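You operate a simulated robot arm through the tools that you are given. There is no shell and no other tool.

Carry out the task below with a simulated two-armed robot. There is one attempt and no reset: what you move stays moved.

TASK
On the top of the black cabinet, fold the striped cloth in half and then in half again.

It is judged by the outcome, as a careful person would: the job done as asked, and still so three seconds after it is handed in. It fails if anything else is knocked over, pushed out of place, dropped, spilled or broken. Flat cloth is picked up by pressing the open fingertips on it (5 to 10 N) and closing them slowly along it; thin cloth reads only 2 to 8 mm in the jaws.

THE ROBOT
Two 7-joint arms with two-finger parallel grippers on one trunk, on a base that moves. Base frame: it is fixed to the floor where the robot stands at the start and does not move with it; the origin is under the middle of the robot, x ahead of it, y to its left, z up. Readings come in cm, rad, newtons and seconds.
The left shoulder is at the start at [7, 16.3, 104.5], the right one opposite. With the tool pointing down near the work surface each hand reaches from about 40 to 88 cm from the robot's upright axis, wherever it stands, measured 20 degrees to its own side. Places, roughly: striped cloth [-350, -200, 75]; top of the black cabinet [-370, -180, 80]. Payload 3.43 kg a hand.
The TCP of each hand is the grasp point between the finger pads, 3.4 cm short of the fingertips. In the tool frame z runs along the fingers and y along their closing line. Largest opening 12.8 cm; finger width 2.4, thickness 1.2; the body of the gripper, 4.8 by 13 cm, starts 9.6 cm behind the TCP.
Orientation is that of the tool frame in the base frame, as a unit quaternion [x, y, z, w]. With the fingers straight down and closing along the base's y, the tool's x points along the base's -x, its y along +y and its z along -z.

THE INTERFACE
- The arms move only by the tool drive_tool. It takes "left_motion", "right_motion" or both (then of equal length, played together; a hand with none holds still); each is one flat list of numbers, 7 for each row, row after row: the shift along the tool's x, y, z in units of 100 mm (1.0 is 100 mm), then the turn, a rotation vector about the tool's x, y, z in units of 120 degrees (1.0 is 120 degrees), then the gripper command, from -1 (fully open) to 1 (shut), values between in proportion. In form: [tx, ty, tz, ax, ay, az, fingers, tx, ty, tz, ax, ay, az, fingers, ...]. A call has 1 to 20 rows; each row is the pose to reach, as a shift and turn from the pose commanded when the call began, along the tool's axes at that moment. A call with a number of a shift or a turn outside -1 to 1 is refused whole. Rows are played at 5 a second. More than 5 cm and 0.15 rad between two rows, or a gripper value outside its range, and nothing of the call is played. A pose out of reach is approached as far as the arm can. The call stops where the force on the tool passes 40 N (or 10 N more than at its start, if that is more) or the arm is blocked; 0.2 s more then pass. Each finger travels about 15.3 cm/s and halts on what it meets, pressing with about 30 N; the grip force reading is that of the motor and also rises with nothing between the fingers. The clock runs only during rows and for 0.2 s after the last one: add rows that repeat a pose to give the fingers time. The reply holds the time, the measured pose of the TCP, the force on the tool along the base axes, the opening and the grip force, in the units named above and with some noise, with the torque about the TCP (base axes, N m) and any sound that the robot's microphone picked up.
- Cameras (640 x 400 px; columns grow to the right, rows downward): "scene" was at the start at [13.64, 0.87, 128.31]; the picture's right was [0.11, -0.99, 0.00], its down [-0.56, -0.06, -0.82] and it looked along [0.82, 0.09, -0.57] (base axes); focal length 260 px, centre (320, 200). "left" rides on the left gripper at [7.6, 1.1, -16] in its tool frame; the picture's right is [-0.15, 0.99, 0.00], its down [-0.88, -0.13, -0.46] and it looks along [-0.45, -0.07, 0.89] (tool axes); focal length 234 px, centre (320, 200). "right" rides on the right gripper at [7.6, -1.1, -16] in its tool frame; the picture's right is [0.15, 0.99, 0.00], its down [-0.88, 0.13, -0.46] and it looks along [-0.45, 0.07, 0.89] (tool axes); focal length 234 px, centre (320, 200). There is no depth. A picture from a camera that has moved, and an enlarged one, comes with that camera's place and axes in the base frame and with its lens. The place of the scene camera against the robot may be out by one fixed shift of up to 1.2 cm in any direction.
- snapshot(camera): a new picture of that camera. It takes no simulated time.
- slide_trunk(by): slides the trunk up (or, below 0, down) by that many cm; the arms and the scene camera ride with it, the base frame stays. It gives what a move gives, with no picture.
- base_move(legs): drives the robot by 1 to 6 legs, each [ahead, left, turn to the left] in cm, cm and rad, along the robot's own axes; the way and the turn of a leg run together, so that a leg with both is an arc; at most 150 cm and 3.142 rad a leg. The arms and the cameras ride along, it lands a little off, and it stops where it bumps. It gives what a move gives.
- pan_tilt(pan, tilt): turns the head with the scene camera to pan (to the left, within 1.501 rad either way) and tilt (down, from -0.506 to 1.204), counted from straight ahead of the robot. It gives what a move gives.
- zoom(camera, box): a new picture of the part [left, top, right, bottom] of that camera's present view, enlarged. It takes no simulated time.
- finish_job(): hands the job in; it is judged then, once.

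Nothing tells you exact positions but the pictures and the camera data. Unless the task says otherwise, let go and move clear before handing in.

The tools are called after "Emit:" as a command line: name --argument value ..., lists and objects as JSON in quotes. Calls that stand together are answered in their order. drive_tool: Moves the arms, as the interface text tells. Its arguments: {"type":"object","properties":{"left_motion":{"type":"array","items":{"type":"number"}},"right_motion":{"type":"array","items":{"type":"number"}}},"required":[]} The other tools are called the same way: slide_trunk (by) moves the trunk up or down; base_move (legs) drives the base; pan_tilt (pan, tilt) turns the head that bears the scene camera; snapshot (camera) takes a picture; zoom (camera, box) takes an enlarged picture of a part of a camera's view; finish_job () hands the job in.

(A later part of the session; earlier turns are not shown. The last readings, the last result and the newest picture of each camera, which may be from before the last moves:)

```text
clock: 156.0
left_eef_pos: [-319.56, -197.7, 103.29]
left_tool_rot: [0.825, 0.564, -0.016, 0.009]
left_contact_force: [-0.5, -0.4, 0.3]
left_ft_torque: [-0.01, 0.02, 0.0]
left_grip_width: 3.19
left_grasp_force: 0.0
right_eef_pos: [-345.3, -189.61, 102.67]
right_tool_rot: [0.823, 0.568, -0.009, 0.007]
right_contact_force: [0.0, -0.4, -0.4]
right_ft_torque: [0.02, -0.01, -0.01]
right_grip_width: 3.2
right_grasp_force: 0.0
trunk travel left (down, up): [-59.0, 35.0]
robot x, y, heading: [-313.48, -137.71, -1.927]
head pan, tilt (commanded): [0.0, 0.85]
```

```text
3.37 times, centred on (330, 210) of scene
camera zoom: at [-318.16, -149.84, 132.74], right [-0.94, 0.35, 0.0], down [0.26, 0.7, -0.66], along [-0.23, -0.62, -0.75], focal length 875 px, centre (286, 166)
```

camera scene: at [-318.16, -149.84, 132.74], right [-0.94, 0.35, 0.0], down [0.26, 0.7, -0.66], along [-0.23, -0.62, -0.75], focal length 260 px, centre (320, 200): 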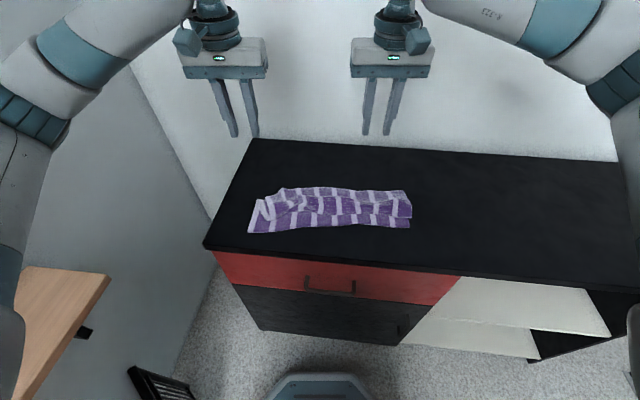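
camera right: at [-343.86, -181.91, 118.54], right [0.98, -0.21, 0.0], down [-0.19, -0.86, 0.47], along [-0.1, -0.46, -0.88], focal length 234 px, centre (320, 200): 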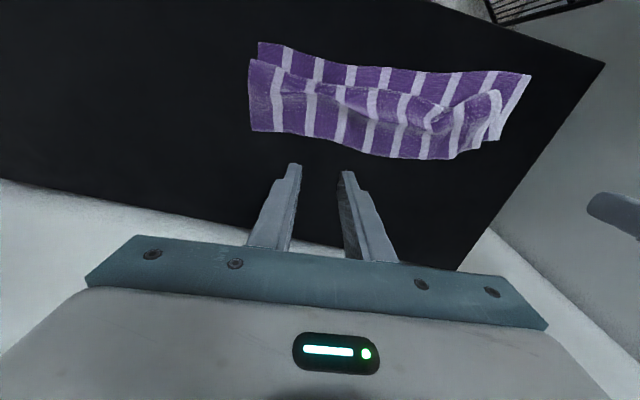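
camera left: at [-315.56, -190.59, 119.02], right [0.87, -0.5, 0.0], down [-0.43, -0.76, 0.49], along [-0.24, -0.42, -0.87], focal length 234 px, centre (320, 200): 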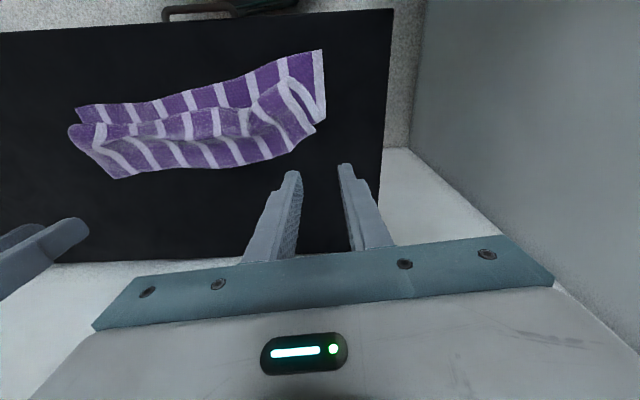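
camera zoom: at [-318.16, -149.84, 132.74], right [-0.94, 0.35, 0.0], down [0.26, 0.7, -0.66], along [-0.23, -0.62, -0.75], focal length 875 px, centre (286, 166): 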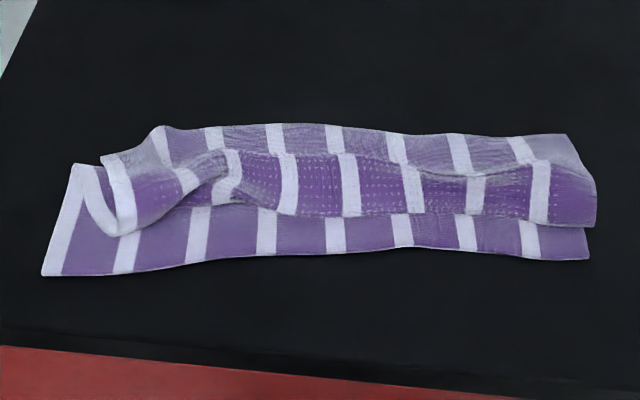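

The flap's free edge is the far boundary of the stack (about 12–13 cm from the near edge). I'll turn both hands 90° so the fingers close along the fold direction — that grips the hem without a long turned-back strip.

Emit:
drive_tool --left_motion '[0, 0, 0, 0, 0, 0.07, 0.45, 0, 0, 0, 0, 0, 0.14, 0.45, 0, 0, 0, 0, 0, 0.21, 0.45, 0, 0, 0, 0, 0, 0.28, 0.45, 0, 0, 0, 0, 0, 0.35, 0.45, 0, 0, 0, 0, 0, 0.42, 0.45, 0, 0, 0, 0, 0, 0.49, 0.45, 0, 0, 0, 0, 0, 0.56, 0.45, 0, 0, 0, 0, 0, 0.63, 0.45, 0, 0, 0, 0, 0, 0.7, 0.45, 0, 0, 0, 0, 0, 0.75, 0.45]' --right_motion '[0, 0, 0, 0, 0, -0.07, 0.45, 0, 0, 0, 0, 0, -0.14, 0.45, 0, 0, 0, 0, 0, -0.21, 0.45, 0, 0, 0, 0, 0, -0.28, 0.45, 0, 0, 0, 0, 0, -0.35, 0.45, 0, 0, 0, 0, 0, -0.42, 0.45, 0, 0, 0, 0, 0, -0.49, 0.45, 0, 0, 0, 0, 0, -0.56, 0.45, 0, 0, 0, 0, 0, -0.63, 0.45, 0, 0, 0, 0, 0, -0.7, 0.45, 0, 0, 0, 0, 0, -0.75, 0.45]'

Emit:
snapshot --camera "scene"

Emit:
snapshot --camera "left"

Emit:
snapshot --camera "right"

```text
clock: 158.4
left_eef_pos: [-319.48, -197.57, 103.38]
left_tool_rot: [0.982, -0.187, -0.006, 0.017]
left_contact_force: [-0.5, -0.9, 0.4]
left_ft_torque: [0.04, 0.0, -0.01]
left_grip_width: 3.5
left_grasp_force: 0.0
right_eef_pos: [-337.76, -180.51, 102.74]
right_tool_rot: [0.203, 0.979, -0.012, -0.001]
right_contact_force: [-0.8, -0.4, 0.4]
right_ft_torque: [-0.01, 0.01, -0.01]
right_grip_width: 3.5
right_grasp_force: 0.0
right hand out of reach, approached as far as the arm can: row 9, 10, 11
trunk travel left (down, up): [-59.0, 35.0]
robot x, y, heading: [-313.56, -137.94, -1.93]
head pan, tilt (commanded): [0.0, 0.85]
```

```text
taken
camera scene: at [-318.21, -149.84, 132.74], right [-0.94, 0.35, 0.0], down [0.26, 0.7, -0.66], along [-0.23, -0.62, -0.75], focal length 260 px, centre (320, 200)
```

scene: 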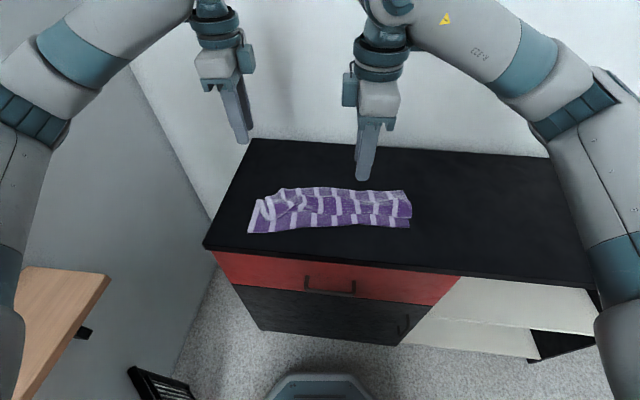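

```text
taken
camera left: at [-312.78, -201.05, 119.33], right [-0.5, -0.87, 0.04], down [-0.76, 0.46, 0.45], along [-0.41, 0.2, -0.89], focal length 234 px, centre (320, 200)
```

left: 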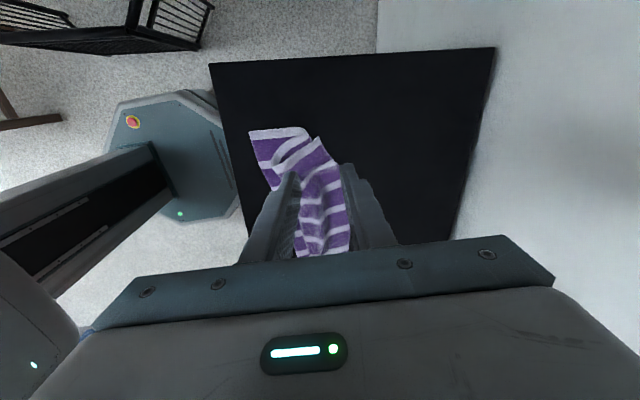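

```text
taken
camera right: at [-345.12, -178.34, 118.68], right [0.26, 0.97, -0.02], down [0.86, -0.22, 0.45], along [0.43, -0.14, -0.89], focal length 234 px, centre (320, 200)
```

right: 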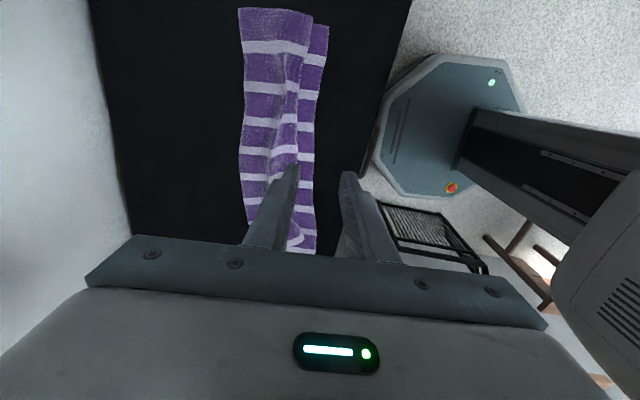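

The right hand drifted while turning but both now close along the fold direction. I'll bring them over the gripping points on the flap and lower to hover.

Emit:
drive_tool --left_motion '[-0.14, 0, 0.2, 0, 0, 0, 0.45, -0.28, 0, 0.4, 0, 0, 0, 0.45, -0.42, 0, 0.6, 0, 0, 0, 0.45, -0.55, 0, 0.8, 0, 0, 0, 0.45]' --right_motion '[0.22, -0.23, 0.2, 0, 0, 0, 0.45, 0.44, -0.46, 0.4, 0, 0, 0, 0.45, 0.66, -0.7, 0.6, 0, 0, 0, 0.45, 0.89, -0.93, 0.8, 0, 0, 0, 0.45]'

Emit:
snapshot --camera "scene"

Emit:
snapshot --camera "left"

Emit:
snapshot --camera "right"

```text
clock: 159.4
left_eef_pos: [-324.88, -195.83, 95.46]
left_tool_rot: [0.983, -0.185, -0.006, 0.018]
left_contact_force: [0.6, -0.2, 0.4]
left_ft_torque: [0.02, -0.02, -0.01]
left_grip_width: 3.54
left_grasp_force: 0.0
right_eef_pos: [-338.42, -178.19, 99.31]
right_tool_rot: [0.181, 0.983, -0.01, -0.001]
right_contact_force: [-0.2, 0.2, -0.3]
right_ft_torque: [0.02, 0.01, -0.01]
right_grip_width: 3.51
right_grasp_force: 0.0
right hand out of reach, approached as far as the arm can: row 1, 2, 3, 4
trunk travel left (down, up): [-59.0, 35.0]
robot x, y, heading: [-313.52, -137.76, -1.931]
head pan, tilt (commanded): [0.0, 0.85]
```

```text
taken
camera scene: at [-318.23, -149.86, 132.74], right [-0.94, 0.35, 0.0], down [0.26, 0.7, -0.66], along [-0.23, -0.62, -0.75], focal length 260 px, centre (320, 200)
```

scene: 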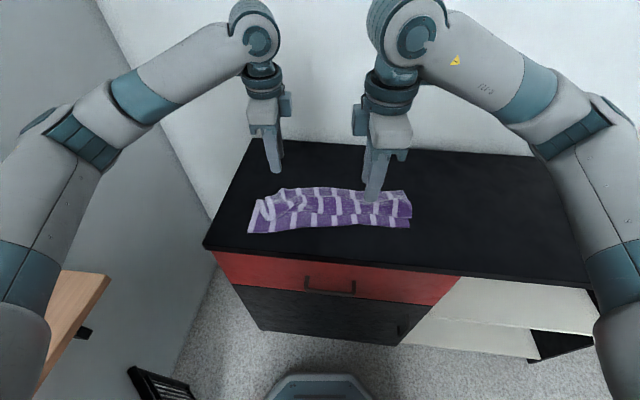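

```text
taken
camera left: at [-318.06, -199.32, 111.42], right [-0.5, -0.87, 0.04], down [-0.76, 0.46, 0.45], along [-0.41, 0.2, -0.89], focal length 234 px, centre (320, 200)
```

left: 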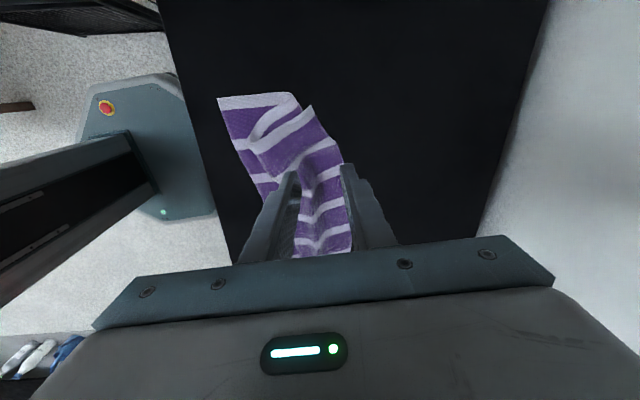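

```text
taken
camera right: at [-346.04, -176.21, 115.27], right [0.22, 0.98, -0.02], down [0.87, -0.18, 0.45], along [0.44, -0.12, -0.89], focal length 234 px, centre (320, 200)
```

right: 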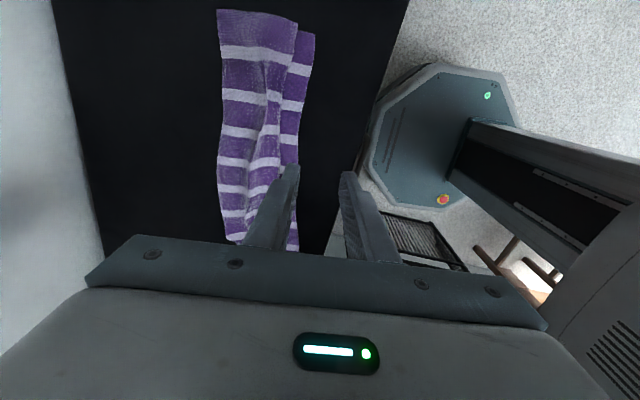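

The right hand hits a joint limit in this turn direction. I'll rotate it back and turn it the other way.

Emit:
drive_tool --right_motion '[0, 0, -0.1, 0, 0, 0.07, 0.45, 0, 0, -0.2, 0, 0, 0.14, 0.45, 0, 0, -0.3, 0, 0, 0.21, 0.45, 0, 0, -0.3, 0, 0, 0.28, 0.45, 0, 0, -0.3, 0, 0, 0.35, 0.45, 0, 0, -0.3, 0, 0, 0.42, 0.45, 0, 0, -0.3, 0, 0, 0.49, 0.45, 0, 0, -0.3, 0, 0, 0.56, 0.45, 0, 0, -0.3, 0, 0, 0.63, 0.45, 0, 0, -0.3, 0, 0, 0.7, 0.45, 0, 0, -0.3, 0, 0, 0.75, 0.45]'

Emit:
drive_tool --right_motion '[0, 0, 0, 0, 0, 0.07, 0.45, 0, 0, 0, 0, 0, 0.14, 0.45, 0, 0, 0, 0, 0, 0.21, 0.45, 0, 0, 0, 0, 0, 0.28, 0.45, 0, 0, 0, 0, 0, 0.35, 0.45, 0, 0, 0, 0, 0, 0.42, 0.45, 0, 0, 0, 0, 0, 0.49, 0.45, 0, 0, 0, 0, 0, 0.56, 0.45, 0, 0, 0, 0, 0, 0.63, 0.45, 0, 0, 0, 0, 0, 0.7, 0.45, 0, 0, 0, 0, 0, 0.75, 0.45]'

Emit:
snapshot --camera "scene"

```text
clock: 161.8
left_eef_pos: [-324.74, -195.81, 95.55]
left_tool_rot: [0.983, -0.185, -0.006, 0.018]
left_contact_force: [-1.0, -0.9, 0.6]
left_ft_torque: [-0.01, 0.01, -0.01]
left_grip_width: 3.53
left_grasp_force: 0.0
right_eef_pos: [-338.25, -177.98, 102.45]
right_tool_rot: [0.824, 0.567, -0.008, 0.006]
right_contact_force: [-0.3, -0.5, 0.1]
right_ft_torque: [0.0, -0.02, -0.02]
right_grip_width: 3.5
right_grasp_force: 0.0
trunk travel left (down, up): [-59.0, 35.0]
robot x, y, heading: [-313.76, -137.62, -1.928]
head pan, tilt (commanded): [0.0, 0.85]
```

```text
clock: 164.2
left_eef_pos: [-324.85, -195.88, 95.51]
left_tool_rot: [0.983, -0.185, -0.006, 0.017]
left_contact_force: [0.5, -0.3, 0.1]
left_ft_torque: [0.02, 0.0, 0.01]
left_grip_width: 3.52
left_grasp_force: 0.0
right_eef_pos: [-338.4, -177.93, 102.41]
right_tool_rot: [0.983, -0.182, -0.001, 0.011]
right_contact_force: [-0.6, 0.1, 0.5]
right_ft_torque: [-0.01, -0.04, -0.03]
right_grip_width: 3.51
right_grasp_force: 0.0
trunk travel left (down, up): [-59.0, 35.0]
robot x, y, heading: [-313.59, -137.33, -1.924]
head pan, tilt (commanded): [0.0, 0.85]
```

```text
taken
camera scene: at [-318.19, -149.82, 132.74], right [-0.94, 0.35, 0.0], down [0.26, 0.7, -0.66], along [-0.23, -0.62, -0.75], focal length 260 px, centre (320, 200)
```

scene: 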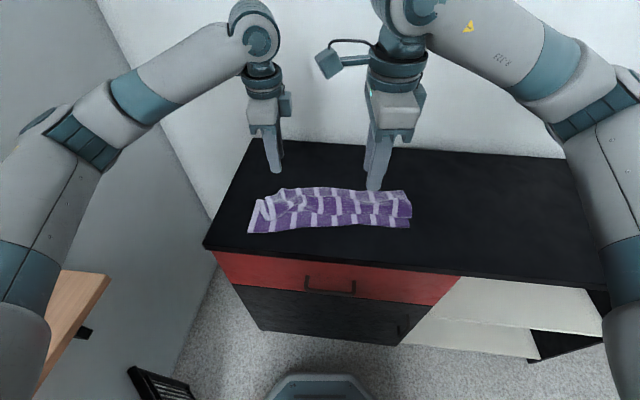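

The right hand is now turned properly. Moving it over its grip point and lowering both to hover.

Emit:
drive_tool --left_motion '[0, 0, 0.1, 0, 0, 0, 0.45, 0, 0, 0.2, 0, 0, 0, 0.45, 0, 0, 0.3, 0, 0, 0, 0.45, 0, 0, 0.4, 0, 0, 0, 0.45]' --right_motion '[-0.13, 0.19, 0.17, 0, 0, 0, 0.45, -0.25, 0.38, 0.35, 0, 0, 0, 0.45, -0.38, 0.57, 0.52, 0, 0, 0, 0.45, -0.5, 0.75, 0.7, 0, 0, 0, 0.45]'

Emit:
drive_tool --left_motion '[0, 0, 0.1, 0, 0, 0, 0.45, 0, 0, 0.2, 0, 0, 0, 0.45, 0, 0, 0.3, 0, 0, 0, 0.45]' --right_motion '[-0.08, 0.13, 0.23, 0, 0, 0, 0.45, -0.16, 0.27, 0.46, 0, 0, 0, 0.45, -0.24, 0.4, 0.68, 0, 0, 0, 0.45]'

Emit:
snapshot --camera "scene"

Emit:
snapshot --camera "left"

Emit:
snapshot --camera "right"

```text
clock: 165.2
left_eef_pos: [-325.08, -196.03, 91.29]
left_tool_rot: [0.983, -0.185, -0.005, 0.017]
left_contact_force: [-0.6, 0.4, 0.1]
left_ft_torque: [0.0, -0.02, 0.0]
left_grip_width: 3.54
left_grasp_force: 0.1
right_eef_pos: [-345.73, -183.35, 95.67]
right_tool_rot: [0.983, -0.181, -0.001, 0.011]
right_contact_force: [-0.5, 0.4, -0.4]
right_ft_torque: [-0.01, 0.02, -0.02]
right_grip_width: 3.51
right_grasp_force: 0.1
trunk travel left (down, up): [-59.0, 35.0]
robot x, y, heading: [-313.61, -137.62, -1.934]
head pan, tilt (commanded): [0.0, 0.85]
```

```text
clock: 166.0
left_eef_pos: [-325.01, -196.2, 88.36]
left_tool_rot: [0.983, -0.185, -0.005, 0.017]
left_contact_force: [0.4, -0.9, -0.1]
left_ft_torque: [0.01, 0.0, 0.0]
left_grip_width: 3.52
left_grasp_force: 0.1
right_eef_pos: [-349.54, -186.49, 88.94]
right_tool_rot: [0.984, -0.179, -0.001, 0.009]
right_contact_force: [0.0, 0.0, -1.3]
right_ft_torque: [-0.03, -0.05, 0.0]
right_grip_width: 3.51
right_grasp_force: 0.0
trunk travel left (down, up): [-59.0, 35.0]
robot x, y, heading: [-313.64, -137.66, -1.934]
head pan, tilt (commanded): [0.0, 0.85]
```

```text
taken
camera scene: at [-318.25, -149.87, 132.74], right [-0.94, 0.35, 0.0], down [0.26, 0.7, -0.66], along [-0.23, -0.62, -0.75], focal length 260 px, centre (320, 200)
```

scene: 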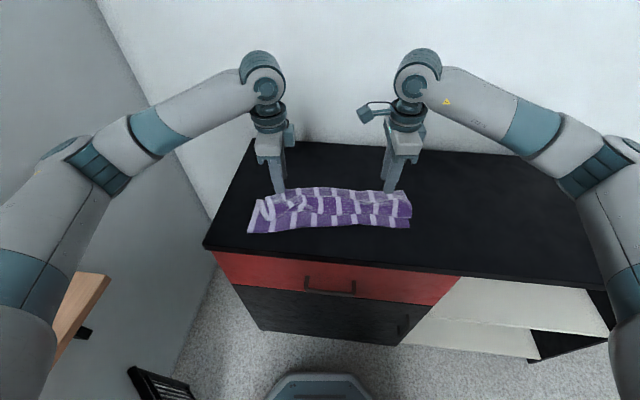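

```text
taken
camera left: at [-318.18, -199.59, 104.35], right [-0.5, -0.87, 0.04], down [-0.76, 0.46, 0.45], along [-0.41, 0.2, -0.89], focal length 234 px, centre (320, 200)
```

left: 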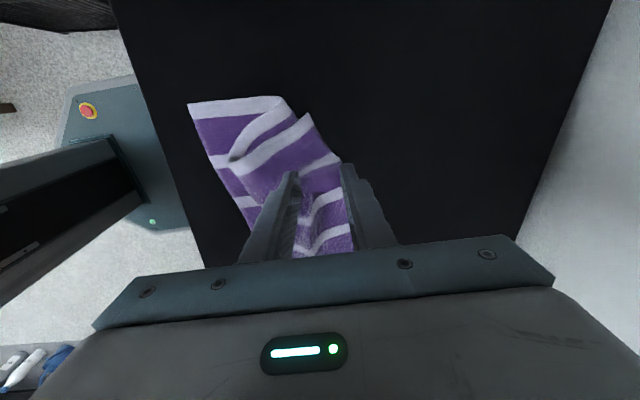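

```text
taken
camera right: at [-342.05, -187.92, 104.72], right [-0.21, -0.98, 0.02], down [-0.87, 0.2, 0.46], along [-0.45, 0.08, -0.89], focal length 234 px, centre (320, 200)
```

right: 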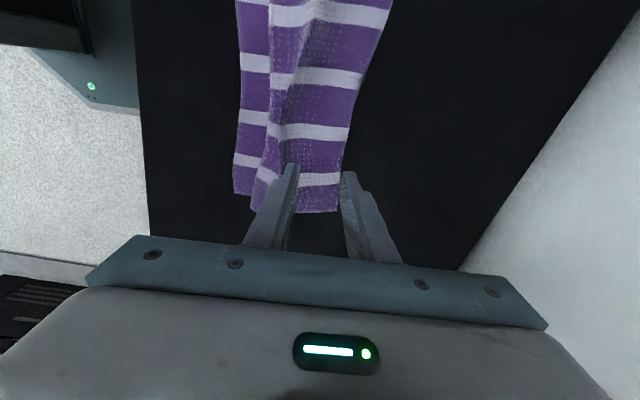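

Both hands straddle the flap's free edge region with fingers aligned along the fold direction. Descending to press.

Emit:
drive_tool --left_motion '[0, 0, 0.1, 0, 0, 0, 0.45, 0, 0, 0.2, 0, 0, 0, 0.45, 0, 0, 0.3, 0, 0, 0, 0.45, 0, 0, 0.36, 0, 0, 0, 0.45]' --right_motion '[0, 0, 0.12, 0, 0, 0, 0.45, 0, 0, 0.24, 0, 0, 0, 0.45, 0, 0, 0.36, 0, 0, 0, 0.45, 0, 0, 0.42, 0, 0, 0, 0.45]'

Emit:
drive_tool --left_motion '[0, 0, 0.03, 0, 0, 0, 0.45, 0, 0, 0.06, 0, 0, 0, 0.45]' --right_motion '[0, 0, 0.03, 0, 0, 0, 0.45, 0, 0, 0.06, 0, 0, 0, 0.45]'

```text
clock: 167.0
left_eef_pos: [-325.05, -196.25, 84.99]
left_tool_rot: [0.983, -0.184, -0.007, 0.019]
left_contact_force: [-0.1, 0.0, 0.5]
left_ft_torque: [0.04, 0.0, 0.01]
left_grip_width: 3.52
left_grasp_force: 0.0
right_eef_pos: [-349.34, -186.42, 84.78]
right_tool_rot: [0.984, -0.18, -0.002, 0.012]
right_contact_force: [1.4, -0.2, 5.0]
right_ft_torque: [0.15, -0.05, -0.04]
right_grip_width: 3.51
right_grasp_force: 0.1
trunk travel left (down, up): [-59.0, 35.0]
robot x, y, heading: [-313.66, -137.76, -1.933]
head pan, tilt (commanded): [0.0, 0.85]
```

```text
clock: 167.6
left_eef_pos: [-325.09, -196.21, 84.47]
left_tool_rot: [0.983, -0.185, -0.007, 0.019]
left_contact_force: [-0.5, -1.3, 8.6]
left_ft_torque: [0.2, -0.06, -0.01]
left_grip_width: 3.46
left_grasp_force: 0.0
right_eef_pos: [-349.42, -186.34, 84.42]
right_tool_rot: [0.984, -0.18, -0.001, 0.013]
right_contact_force: [0.4, -1.0, 20.6]
right_ft_torque: [0.49, -0.15, -0.01]
right_grip_width: 3.46
right_grasp_force: 0.1
trunk travel left (down, up): [-59.0, 35.0]
robot x, y, heading: [-313.6, -137.53, -1.926]
head pan, tilt (commanded): [0.0, 0.85]
```

The near finger carries all the load (thicker stack there). I'll ease up and tilt the hands a few degrees so the far finger presses too.

Emit:
drive_tool --left_motion '[0, 0, -0.03, 0.02, 0, 0, 0.45, 0, 0, -0.02, 0.05, 0, 0, 0.45, 0, 0, -0.01, 0.05, 0, 0, 0.45]' --right_motion '[0, 0, -0.05, 0.02, 0, 0, 0.45, 0, 0, -0.05, 0.05, 0, 0, 0.45, 0, 0, -0.04, 0.05, 0, 0, 0.45]'

```text
clock: 168.4
left_eef_pos: [-325.02, -196.33, 84.27]
left_tool_rot: [0.982, -0.186, 0.004, -0.034]
left_contact_force: [-0.9, -1.2, 3.3]
left_ft_torque: [0.05, -0.02, 0.02]
left_grip_width: 3.46
left_grasp_force: 0.2
right_eef_pos: [-349.43, -186.32, 84.55]
right_tool_rot: [0.983, -0.179, 0.007, -0.041]
right_contact_force: [-0.7, -1.1, 3.6]
right_ft_torque: [0.05, -0.04, 0.01]
right_grip_width: 3.49
right_grasp_force: 0.0
trunk travel left (down, up): [-59.0, 35.0]
robot x, y, heading: [-313.51, -137.65, -1.929]
head pan, tilt (commanded): [0.0, 0.85]
```

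Load is balanced now. Pressing a bit more.

Emit:
drive_tool --left_motion '[0, 0, 0.02, 0, 0, 0, 0.45, 0, 0, 0.03, 0, 0, 0, 0.45]' --right_motion '[0, 0, 0.02, 0, 0, 0, 0.45, 0, 0, 0.03, 0, 0, 0, 0.45]'

```text
clock: 169.0
left_eef_pos: [-324.97, -196.25, 84.22]
left_tool_rot: [0.982, -0.185, 0.004, -0.033]
left_contact_force: [-0.2, -2.8, 10.0]
left_ft_torque: [0.2, -0.06, 0.02]
left_grip_width: 3.48
left_grasp_force: 0.1
right_eef_pos: [-349.43, -186.35, 84.28]
right_tool_rot: [0.983, -0.18, 0.007, -0.04]
right_contact_force: [-1.4, -1.2, 7.3]
right_ft_torque: [0.13, -0.02, -0.04]
right_grip_width: 3.48
right_grasp_force: 0.2
trunk travel left (down, up): [-59.0, 35.0]
robot x, y, heading: [-313.84, -137.38, -1.927]
head pan, tilt (commanded): [0.0, 0.85]
```

10 N and 7 N. Closing slowly, first half.

Emit:
drive_tool --left_motion '[0, 0, 0, 0, 0, 0, 0.47, 0, 0, 0, 0, 0, 0, 0.5, 0, 0, 0, 0, 0, 0, 0.53, 0, 0, 0, 0, 0, 0, 0.56, 0, 0, 0, 0, 0, 0, 0.59, 0, 0, 0, 0, 0, 0, 0.62, 0, 0, 0, 0, 0, 0, 0.65, 0, 0, 0, 0, 0, 0, 0.68, 0, 0, 0, 0, 0, 0, 0.71, 0, 0, 0, 0, 0, 0, 0.74]' --right_motion '[0, 0, 0.005, 0, 0, 0, 0.47, 0, 0, 0.01, 0, 0, 0, 0.5, 0, 0, 0.01, 0, 0, 0, 0.53, 0, 0, 0.01, 0, 0, 0, 0.56, 0, 0, 0.01, 0, 0, 0, 0.59, 0, 0, 0.01, 0, 0, 0, 0.62, 0, 0, 0.01, 0, 0, 0, 0.65, 0, 0, 0.01, 0, 0, 0, 0.68, 0, 0, 0.01, 0, 0, 0, 0.71, 0, 0, 0.01, 0, 0, 0, 0.74]'

Emit:
zoom --camera "left" --box '[180, 60, 440, 250]'

Emit:
zoom --camera "right" --box '[200, 60, 440, 250]'

Emit:
zoom --camera "scene" --box '[225, 150, 435, 260]'

```text
clock: 171.2
left_eef_pos: [-325.0, -196.19, 84.14]
left_tool_rot: [0.982, -0.185, 0.004, -0.032]
left_contact_force: [-0.7, -1.6, 12.5]
left_ft_torque: [0.12, -0.05, 0.01]
left_grip_width: 1.48
left_grasp_force: 0.0
right_eef_pos: [-349.39, -186.34, 84.08]
right_tool_rot: [0.983, -0.181, 0.008, -0.04]
right_contact_force: [-0.3, -0.6, 11.4]
right_ft_torque: [0.05, -0.05, 0.0]
right_grip_width: 1.46
right_grasp_force: 0.1
trunk travel left (down, up): [-59.0, 35.0]
robot x, y, heading: [-313.63, -137.75, -1.923]
head pan, tilt (commanded): [0.0, 0.85]
```

```text
2.11 times, centred on (310, 155) of left
camera zoom: at [-318.75, -201.07, 99.95], right [-0.5, -0.87, -0.06], down [-0.78, 0.41, 0.47], along [-0.38, 0.28, -0.88], focal length 493 px, centre (341, 295)
```

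zoom: 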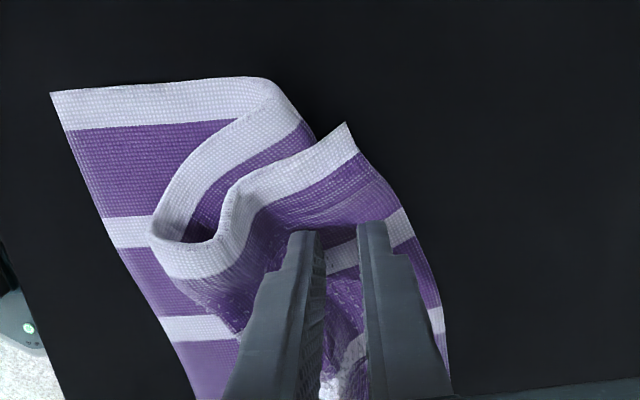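

```text
2.11 times, centred on (320, 155) of right
camera zoom: at [-342.56, -189.28, 100.19], right [-0.21, -0.97, -0.08], down [-0.88, 0.16, 0.44], along [-0.42, 0.16, -0.89], focal length 493 px, centre (320, 295)
```

zoom: 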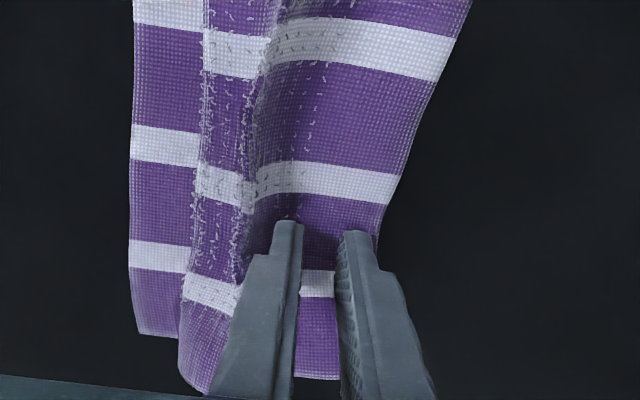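

```text
3.05 times, centred on (330, 205) of scene
camera zoom: at [-318.1, -149.62, 132.77], right [-0.94, 0.35, 0.0], down [0.26, 0.7, -0.66], along [-0.23, -0.62, -0.75], focal length 791 px, centre (290, 185)
```

zoom: 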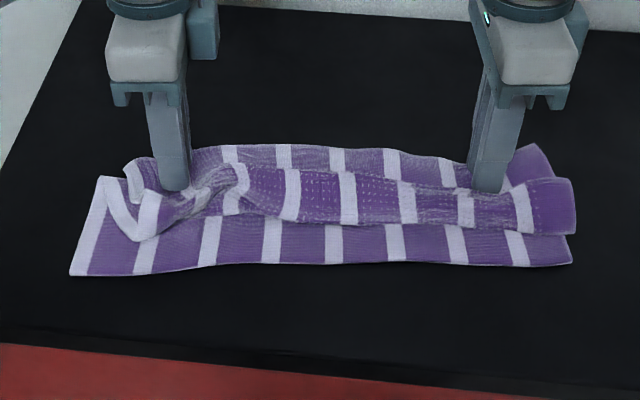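

A ruck is forming in the top layer at both hands. Closing the rest slowly.

Emit:
drive_tool --left_motion '[0, 0, 0, 0, 0, 0, 0.77, 0, 0, 0, 0, 0, 0, 0.8, 0, 0, 0, 0, 0, 0, 0.83, 0, 0, 0, 0, 0, 0, 0.86, 0, 0, 0, 0, 0, 0, 0.89, 0, 0, 0, 0, 0, 0, 0.92, 0, 0, 0, 0, 0, 0, 0.95, 0, 0, 0, 0, 0, 0, 1.0, 0, 0, 0, 0, 0, 0, 1.0]' --right_motion '[0, 0, 0, 0, 0, 0, 0.77, 0, 0, 0, 0, 0, 0, 0.8, 0, 0, 0, 0, 0, 0, 0.83, 0, 0, 0, 0, 0, 0, 0.86, 0, 0, 0, 0, 0, 0, 0.89, 0, 0, 0, 0, 0, 0, 0.92, 0, 0, 0, 0, 0, 0, 0.95, 0, 0, 0, 0, 0, 0, 1.0, 0, 0, 0, 0, 0, 0, 1.0]'

Emit:
zoom --camera "left" --box '[180, 60, 440, 250]'

Emit:
zoom --camera "right" --box '[200, 60, 440, 250]'

```text
clock: 173.2
left_eef_pos: [-324.91, -196.11, 84.2]
left_tool_rot: [0.982, -0.185, 0.004, -0.032]
left_contact_force: [0.1, 1.8, 16.1]
left_ft_torque: [0.18, -0.07, 0.01]
left_grip_width: 0.01
left_grasp_force: 29.7
right_eef_pos: [-349.37, -186.35, 84.25]
right_tool_rot: [0.983, -0.181, 0.008, -0.039]
right_contact_force: [0.3, 0.4, 9.9]
right_ft_torque: [0.07, -0.03, -0.02]
right_grip_width: 0.0
right_grasp_force: 29.9
trunk travel left (down, up): [-59.0, 35.0]
robot x, y, heading: [-313.53, -137.48, -1.93]
head pan, tilt (commanded): [0.0, 0.85]
```

```text
2.11 times, centred on (310, 155) of left
camera zoom: at [-318.74, -201.01, 99.97], right [-0.5, -0.87, -0.06], down [-0.78, 0.41, 0.47], along [-0.38, 0.28, -0.88], focal length 493 px, centre (341, 295)
```

zoom: 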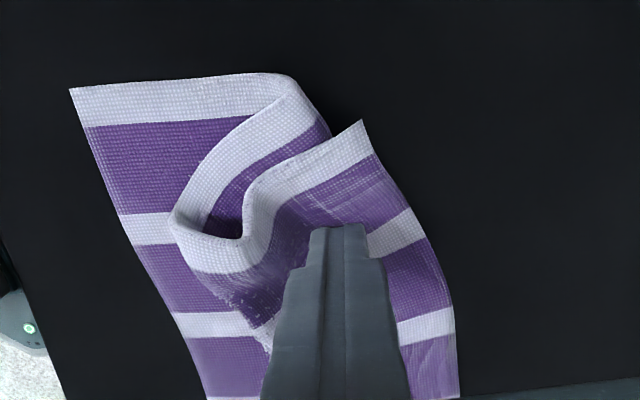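

```text
2.11 times, centred on (320, 155) of right
camera zoom: at [-342.55, -189.23, 100.22], right [-0.21, -0.97, -0.08], down [-0.88, 0.16, 0.44], along [-0.42, 0.16, -0.89], focal length 493 px, centre (320, 295)
```

zoom: 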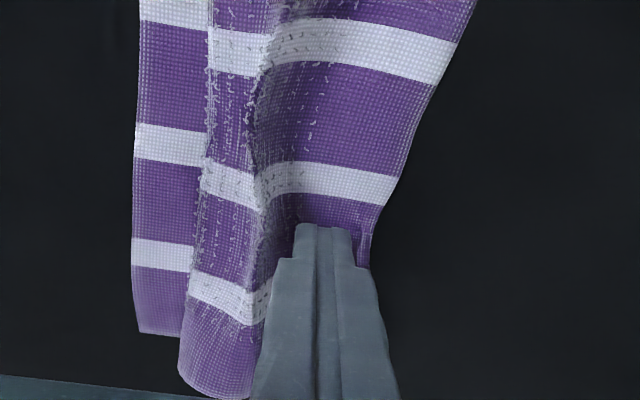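

Nothing caught; the earlier success was with a 5 cm opening. I'll lift, open to 5 cm, shift 1.2 cm toward the near side and try again.

Emit:
drive_tool --left_motion '[0, 0, -0.15, 0, 0, 0, 1.0, 0, 0, -0.2, 0, 0, 0, 0.22, 0, -0.12, -0.2, 0, 0, 0, 0.22, 0, -0.12, -0.1, 0, 0, 0, 0.22, 0, -0.12, -0.04, 0, 0, 0, 0.22]' --right_motion '[0, 0, -0.15, 0, 0, 0, 1.0, 0, 0, -0.2, 0, 0, 0, 0.22, 0, -0.12, -0.2, 0, 0, 0, 0.22, 0, -0.12, -0.1, 0, 0, 0, 0.22, 0, -0.12, -0.04, 0, 0, 0, 0.22]'

Emit:
zoom --camera "left" --box '[180, 60, 440, 250]'

Emit:
zoom --camera "right" --box '[200, 60, 440, 250]'

```text
clock: 174.4
left_eef_pos: [-324.57, -195.1, 84.62]
left_tool_rot: [0.982, -0.186, 0.003, -0.033]
left_contact_force: [0.7, 1.0, 4.4]
left_ft_torque: [0.16, 0.01, -0.01]
left_grip_width: 5.02
left_grasp_force: 0.3
right_eef_pos: [-349.14, -185.4, 84.66]
right_tool_rot: [0.983, -0.18, 0.008, -0.041]
right_contact_force: [-0.3, -1.2, 1.6]
right_ft_torque: [0.01, -0.06, 0.02]
right_grip_width: 4.95
right_grasp_force: 0.0
trunk travel left (down, up): [-59.0, 35.0]
robot x, y, heading: [-313.54, -137.81, -1.932]
head pan, tilt (commanded): [0.0, 0.85]
```

```text
2.11 times, centred on (310, 155) of left
camera zoom: at [-318.36, -199.97, 100.41], right [-0.5, -0.87, -0.06], down [-0.78, 0.41, 0.47], along [-0.38, 0.28, -0.88], focal length 493 px, centre (341, 295)
```

zoom: 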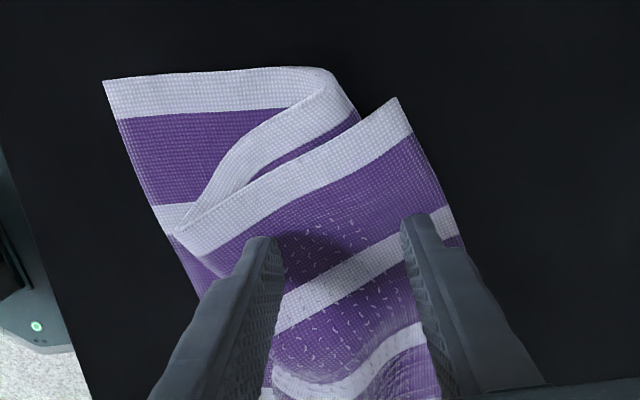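

```text
2.11 times, centred on (320, 155) of right
camera zoom: at [-342.23, -188.26, 100.62], right [-0.21, -0.97, -0.08], down [-0.88, 0.16, 0.44], along [-0.42, 0.17, -0.89], focal length 493 px, centre (320, 295)
```

zoom: 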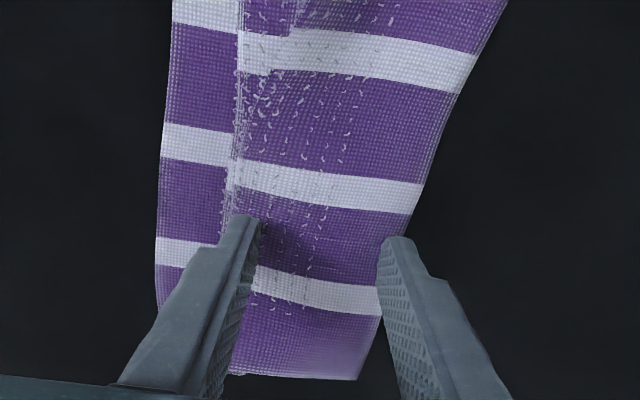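

The left placement is good; the right far finger is half off the edge, so I'll shift it 0.8 cm nearer, then press both.

Emit:
drive_tool --left_motion '[0, 0, 0, 0, 0, 0, 0.22, 0, 0, 0, 0, 0, 0, 0.22, 0, 0, 0.02, 0, 0, 0, 0.22, 0, 0, 0.03, 0, 0, 0, 0.22]' --right_motion '[0, 0, -0.06, 0, 0, 0, 0.22, 0, -0.08, -0.06, 0, 0, 0, 0.22, 0, -0.08, 0.0, 0, 0, 0, 0.22, 0, -0.08, 0.03, 0, 0, 0, 0.22]'

```text
clock: 175.4
left_eef_pos: [-324.5, -195.03, 84.44]
left_tool_rot: [0.982, -0.185, 0.004, -0.033]
left_contact_force: [-1.2, 0.3, 8.8]
left_ft_torque: [0.26, -0.02, 0.03]
left_grip_width: 5.01
left_grasp_force: 0.5
right_eef_pos: [-348.65, -184.45, 84.61]
right_tool_rot: [0.983, -0.18, 0.008, -0.041]
right_contact_force: [-1.3, -1.4, 6.4]
right_ft_torque: [0.03, 0.02, -0.03]
right_grip_width: 4.97
right_grasp_force: 0.0
trunk travel left (down, up): [-59.0, 35.0]
robot x, y, heading: [-313.71, -137.58, -1.928]
head pan, tilt (commanded): [0.0, 0.85]
```

Left needs slightly more tilt to load its far finger; then I'll press both to about 10 N and close halfway.

Emit:
drive_tool --left_motion '[0, 0, -0.01, 0.02, 0, 0, 0.22, 0, 0, 0.01, 0.04, 0, 0, 0.22, 0, 0, 0.02, 0.04, 0, 0, 0.22]' --right_motion '[0, 0, 0.01, 0, 0, 0, 0.22, 0, 0, 0.02, 0, 0, 0, 0.22, 0, 0, 0.02, 0, 0, 0, 0.22]'

```text
clock: 176.2
left_eef_pos: [-324.62, -194.99, 84.3]
left_tool_rot: [0.98, -0.185, 0.011, -0.072]
left_contact_force: [-1.1, -3.8, 18.7]
left_ft_torque: [-0.45, 0.13, 0.0]
left_grip_width: 4.96
left_grasp_force: 0.1
right_eef_pos: [-348.81, -184.52, 84.36]
right_tool_rot: [0.983, -0.18, 0.008, -0.039]
right_contact_force: [-3.3, -2.2, 16.2]
right_ft_torque: [-0.01, 0.09, 0.0]
right_grip_width: 4.95
right_grasp_force: 0.0
trunk travel left (down, up): [-59.0, 35.0]
robot x, y, heading: [-313.61, -137.54, -1.924]
head pan, tilt (commanded): [0.0, 0.85]
```

Emit:
drive_tool --left_motion '[0, 0, -0.03, -0.01, 0, 0, 0.22, 0, 0, -0.025, -0.02, 0, 0, 0.22]' --right_motion '[0, 0, -0.01, 0, 0, 0, 0.22, 0, 0, -0.02, 0, 0, 0, 0.22]'

```text
clock: 176.8
left_eef_pos: [-324.52, -194.95, 84.25]
left_tool_rot: [0.981, -0.185, 0.007, -0.054]
left_contact_force: [1.0, 1.9, 9.5]
left_ft_torque: [0.15, -0.03, 0.02]
left_grip_width: 4.98
left_grasp_force: 0.1
right_eef_pos: [-348.69, -184.43, 84.35]
right_tool_rot: [0.983, -0.18, 0.008, -0.041]
right_contact_force: [-2.0, -1.4, 10.5]
right_ft_torque: [-0.02, 0.07, -0.03]
right_grip_width: 4.92
right_grasp_force: 0.1
trunk travel left (down, up): [-59.0, 35.0]
robot x, y, heading: [-313.53, -137.68, -1.93]
head pan, tilt (commanded): [0.0, 0.85]
```

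Both press at about 10 N, well balanced. Closing slowly halfway.

Emit:
drive_tool --left_motion '[0, 0, 0, 0, 0, 0, 0.25, 0, 0, 0, 0, 0, 0, 0.28, 0, 0, 0, 0, 0, 0, 0.31, 0, 0, 0, 0, 0, 0, 0.34, 0, 0, 0, 0, 0, 0, 0.37, 0, 0, 0, 0, 0, 0, 0.4, 0, 0, 0, 0, 0, 0, 0.43, 0, 0, 0, 0, 0, 0, 0.46, 0, 0, 0, 0, 0, 0, 0.49, 0, 0, 0, 0, 0, 0, 0.52, 0, 0, 0, 0, 0, 0, 0.55, 0, 0, 0, 0, 0, 0, 0.58, 0, 0, 0, 0, 0, 0, 0.61, 0, 0, 0, 0, 0, 0, 0.64, 0, 0, 0, 0, 0, 0, 0.67, 0, 0, 0, 0, 0, 0, 0.7]' --right_motion '[0, 0, 0, 0, 0, 0, 0.25, 0, 0, 0, 0, 0, 0, 0.28, 0, 0, 0, 0, 0, 0, 0.31, 0, 0, 0, 0, 0, 0, 0.34, 0, 0, 0, 0, 0, 0, 0.37, 0, 0, 0, 0, 0, 0, 0.4, 0, 0, 0, 0, 0, 0, 0.43, 0, 0, 0, 0, 0, 0, 0.46, 0, 0, 0, 0, 0, 0, 0.49, 0, 0, 0, 0, 0, 0, 0.52, 0, 0, 0, 0, 0, 0, 0.55, 0, 0, 0, 0, 0, 0, 0.58, 0, 0, 0, 0, 0, 0, 0.61, 0, 0, 0, 0, 0, 0, 0.64, 0, 0, 0, 0, 0, 0, 0.67, 0, 0, 0, 0, 0, 0, 0.7]'

Emit:
zoom --camera "left" --box '[180, 60, 440, 250]'

Emit:
zoom --camera "right" --box '[200, 60, 440, 250]'

```text
clock: 180.2
left_eef_pos: [-324.53, -194.91, 84.4]
left_tool_rot: [0.981, -0.185, 0.007, -0.055]
left_contact_force: [-0.4, -0.6, 6.8]
left_ft_torque: [0.0, 0.01, 0.02]
left_grip_width: 1.75
left_grasp_force: 0.0
right_eef_pos: [-348.61, -184.46, 84.5]
right_tool_rot: [0.983, -0.181, 0.009, -0.04]
right_contact_force: [0.2, 0.5, 12.6]
right_ft_torque: [0.01, -0.02, -0.03]
right_grip_width: 1.87
right_grasp_force: 0.0
trunk travel left (down, up): [-59.0, 35.0]
robot x, y, heading: [-313.58, -137.65, -1.926]
head pan, tilt (commanded): [0.0, 0.85]
```

```text
2.11 times, centred on (310, 155) of left
camera zoom: at [-318.56, -200.59, 100.06], right [-0.49, -0.86, -0.11], down [-0.79, 0.39, 0.47], along [-0.37, 0.32, -0.88], focal length 493 px, centre (341, 295)
```

zoom: 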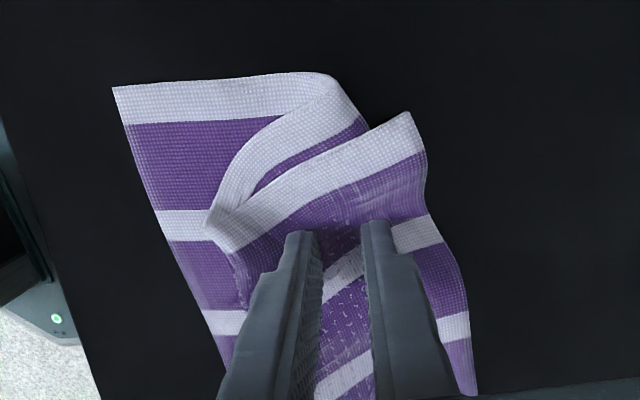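

```text
2.11 times, centred on (320, 155) of right
camera zoom: at [-341.85, -187.47, 100.43], right [-0.21, -0.97, -0.08], down [-0.88, 0.16, 0.44], along [-0.42, 0.17, -0.89], focal length 493 px, centre (320, 295)
```

zoom: 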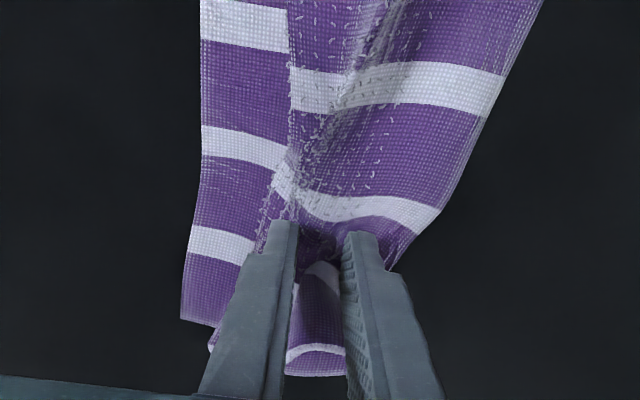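

The right hand shows a good arch; the left is slipping. I'll close the right fully while the left waits.

Emit:
drive_tool --right_motion '[0, 0, 0, 0, 0, 0, 0.72, 0, 0, 0, 0, 0, 0, 0.74, 0, 0, 0, 0, 0, 0, 0.76, 0, 0, 0, 0, 0, 0, 0.78, 0, 0, 0, 0, 0, 0, 0.8, 0, 0, 0, 0, 0, 0, 0.82, 0, 0, 0, 0, 0, 0, 0.84, 0, 0, 0, 0, 0, 0, 0.86, 0, 0, 0, 0, 0, 0, 0.88, 0, 0, 0, 0, 0, 0, 0.9, 0, 0, 0, 0, 0, 0, 0.92, 0, 0, 0, 0, 0, 0, 0.94, 0, 0, 0, 0, 0, 0, 0.97, 0, 0, 0, 0, 0, 0, 1.0, 0, 0, 0, 0, 0, 0, 1.0]'

Emit:
zoom --camera "right" --box '[200, 60, 440, 250]'

```text
clock: 183.4
left_eef_pos: [-324.51, -194.89, 84.23]
left_tool_rot: [0.981, -0.184, 0.007, -0.053]
left_contact_force: [-0.7, 0.0, 6.2]
left_ft_torque: [0.05, 0.02, 0.02]
left_grip_width: 1.76
left_grasp_force: 0.1
right_eef_pos: [-348.68, -184.46, 84.4]
right_tool_rot: [0.983, -0.18, 0.009, -0.04]
right_contact_force: [0.2, -0.1, 16.3]
right_ft_torque: [0.03, -0.03, -0.02]
right_grip_width: 0.46
right_grasp_force: 30.1
trunk travel left (down, up): [-59.0, 35.0]
robot x, y, heading: [-313.66, -137.82, -1.93]
head pan, tilt (commanded): [0.0, 0.85]
```

```text
2.11 times, centred on (320, 155) of right
camera zoom: at [-341.83, -187.46, 100.45], right [-0.21, -0.97, -0.08], down [-0.88, 0.16, 0.44], along [-0.42, 0.16, -0.89], focal length 493 px, centre (320, 295)
```

zoom: 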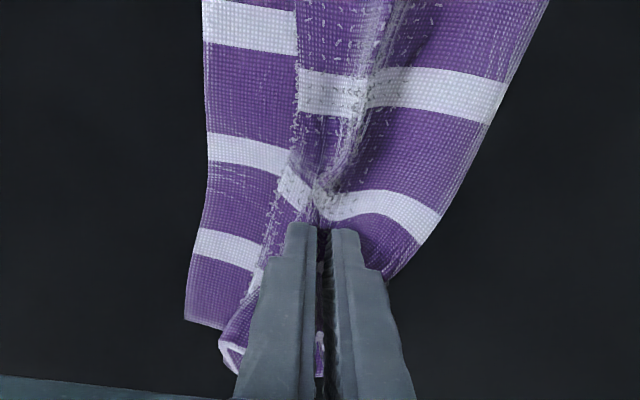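

Right hand holds the flap (4.6 mm). Now I'll redo the left: lift, reopen to 5 cm, and press a bit harder.

Emit:
drive_tool --left_motion '[0, 0, -0.15, 0, 0, 0, 0.7, 0, 0, -0.15, 0, 0, 0, 0.22, 0, 0, -0.1, 0, 0, 0, 0.22, 0, 0, -0.03, 0, 0, 0, 0.22, 0, 0, 0.0, 0, 0, 0, 0.22, 0, 0, 0.01, 0, 0, 0, 0.22]'

Emit:
zoom --camera "left" --box '[180, 60, 440, 250]'

```text
clock: 184.8
left_eef_pos: [-324.44, -195.01, 84.34]
left_tool_rot: [0.981, -0.185, 0.008, -0.053]
left_contact_force: [0.6, 0.1, 7.9]
left_ft_torque: [0.07, -0.09, -0.07]
left_grip_width: 5.05
left_grasp_force: 0.0
right_eef_pos: [-348.78, -184.59, 84.67]
right_tool_rot: [0.983, -0.18, 0.009, -0.04]
right_contact_force: [0.6, -1.0, 15.9]
right_ft_torque: [0.06, 0.04, -0.02]
right_grip_width: 0.44
right_grasp_force: 29.8
trunk travel left (down, up): [-59.0, 35.0]
robot x, y, heading: [-313.45, -137.5, -1.93]
head pan, tilt (commanded): [0.0, 0.85]
```

```text
2.11 times, centred on (310, 155) of left
camera zoom: at [-318.5, -200.56, 100.0], right [-0.49, -0.86, -0.1], down [-0.79, 0.4, 0.47], along [-0.37, 0.32, -0.88], focal length 493 px, centre (341, 295)
```

zoom: 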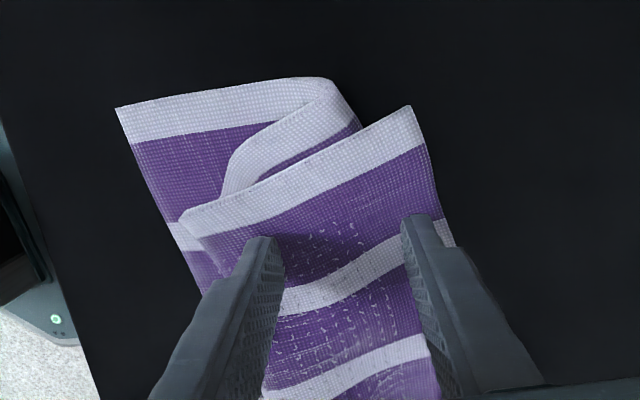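

Emit:
drive_tool --left_motion '[0, 0, 0.01, 0, 0, 0, 0.22, 0, 0, 0.02, 0, 0, 0, 0.25, 0, 0, 0.02, 0, 0, 0, 0.28, 0, 0, 0.02, 0, 0, 0, 0.31, 0, 0, 0.02, 0, 0, 0, 0.34, 0, 0, 0.02, 0, 0, 0, 0.37, 0, 0, 0.02, 0, 0, 0, 0.4, 0, 0, 0.02, 0, 0, 0, 0.43, 0, 0, 0.02, 0, 0, 0, 0.46, 0, 0, 0.02, 0, 0, 0, 0.49, 0, 0, 0.02, 0, 0, 0, 0.52, 0, 0, 0.02, 0, 0, 0, 0.55, 0, 0, 0.02, 0, 0, 0, 0.58]'

Emit:
zoom --camera "left" --box '[180, 60, 440, 250]'

```text
clock: 187.6
left_eef_pos: [-324.52, -194.98, 84.09]
left_tool_rot: [0.981, -0.186, 0.007, -0.053]
left_contact_force: [-0.8, -0.2, 25.0]
left_ft_torque: [0.03, -0.03, -0.03]
left_grip_width: 2.44
left_grasp_force: 0.0
right_eef_pos: [-348.63, -184.42, 84.55]
right_tool_rot: [0.983, -0.18, 0.008, -0.039]
right_contact_force: [0.8, -1.7, 13.3]
right_ft_torque: [-0.08, -0.03, -0.05]
right_grip_width: 0.43
right_grasp_force: 29.5
trunk travel left (down, up): [-59.0, 35.0]
robot x, y, heading: [-313.54, -137.88, -1.922]
head pan, tilt (commanded): [0.0, 0.85]
```

```text
2.11 times, centred on (310, 155) of left
camera zoom: at [-318.51, -200.46, 99.86], right [-0.49, -0.86, -0.1], down [-0.79, 0.4, 0.47], along [-0.37, 0.31, -0.88], focal length 493 px, centre (341, 295)
```

zoom: 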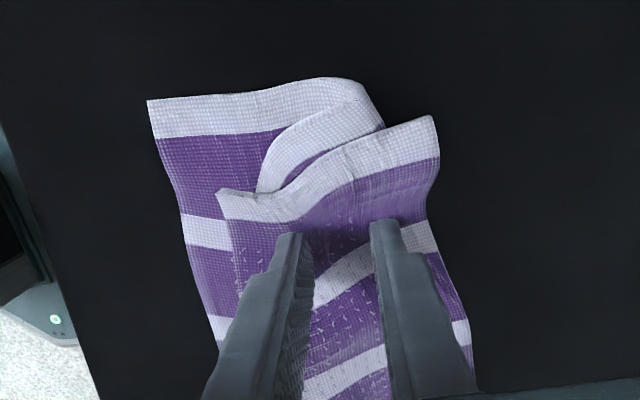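

Too much force (25 N). I'll ease up while closing further.

Emit:
drive_tool --left_motion '[0, 0, -0.02, 0, 0, 0, 0.6, 0, 0, -0.03, 0, 0, 0, 0.63, 0, 0, -0.04, 0, 0, 0, 0.66, 0, 0, -0.04, 0, 0, 0, 0.69, 0, 0, -0.04, 0, 0, 0, 0.72, 0, 0, -0.04, 0, 0, 0, 0.75]'

Emit:
zoom --camera "left" --box '[180, 60, 440, 250]'

```text
clock: 189.0
left_eef_pos: [-324.58, -195.06, 84.4]
left_tool_rot: [0.981, -0.184, 0.007, -0.055]
left_contact_force: [0.1, 0.7, 4.2]
left_ft_torque: [0.03, -0.04, 0.01]
left_grip_width: 1.6
left_grasp_force: 0.0
right_eef_pos: [-348.67, -184.53, 84.4]
right_tool_rot: [0.983, -0.181, 0.008, -0.04]
right_contact_force: [1.1, 0.6, 17.1]
right_ft_torque: [0.13, -0.02, -0.05]
right_grip_width: 0.42
right_grasp_force: 30.0
trunk travel left (down, up): [-59.0, 35.0]
robot x, y, heading: [-313.44, -137.52, -1.93]
head pan, tilt (commanded): [0.0, 0.85]
```

```text
2.11 times, centred on (310, 155) of left
camera zoom: at [-318.54, -200.53, 100.11], right [-0.49, -0.86, -0.11], down [-0.79, 0.39, 0.47], along [-0.36, 0.32, -0.88], focal length 493 px, centre (341, 295)
```

zoom: 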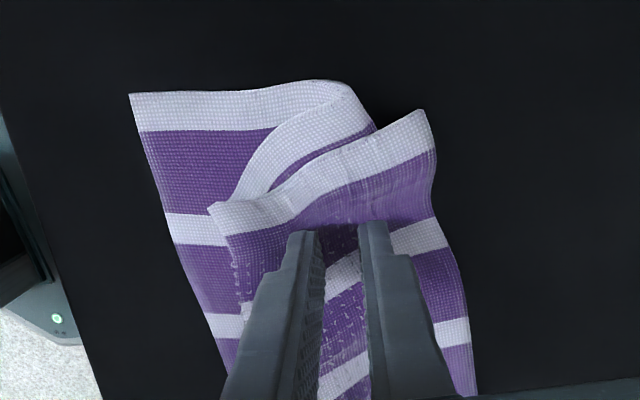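

The cloth between the left fingers is flat. I'll lift, shift 2.5 cm toward the middle, and retry with a steady press.

Emit:
drive_tool --left_motion '[0, 0, -0.15, 0, 0, 0, 0.7, 0, 0, -0.15, 0, 0, 0, 0.22, -0.25, 0.05, -0.15, 0, 0, 0, 0.22, -0.25, 0.05, -0.05, 0, 0, 0, 0.22, -0.25, 0.05, 0.0, 0, 0, 0, 0.22, -0.25, 0.05, 0.0, 0, 0, 0, 0.22]'

Emit:
zoom --camera "left" --box '[180, 60, 440, 250]'

```text
clock: 190.4
left_eef_pos: [-327.0, -194.55, 84.37]
left_tool_rot: [0.981, -0.185, 0.006, -0.052]
left_contact_force: [-0.1, -0.1, 10.3]
left_ft_torque: [0.45, -0.03, 0.0]
left_grip_width: 5.08
left_grasp_force: 0.8
right_eef_pos: [-348.74, -184.53, 84.49]
right_tool_rot: [0.983, -0.18, 0.009, -0.039]
right_contact_force: [1.0, -0.1, 15.3]
right_ft_torque: [0.08, 0.01, 0.01]
right_grip_width: 0.45
right_grasp_force: 29.8
trunk travel left (down, up): [-59.0, 35.0]
robot x, y, heading: [-313.65, -137.46, -1.93]
head pan, tilt (commanded): [0.0, 0.85]
```

```text
2.11 times, centred on (310, 155) of left
camera zoom: at [-321.07, -200.11, 100.18], right [-0.5, -0.86, -0.1], down [-0.79, 0.4, 0.47], along [-0.37, 0.32, -0.88], focal length 493 px, centre (341, 295)
```

zoom: 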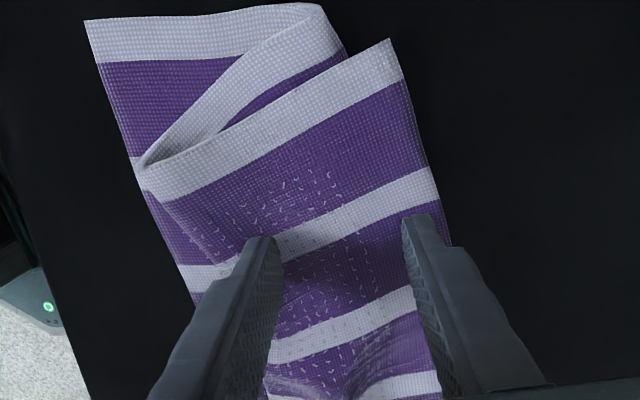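

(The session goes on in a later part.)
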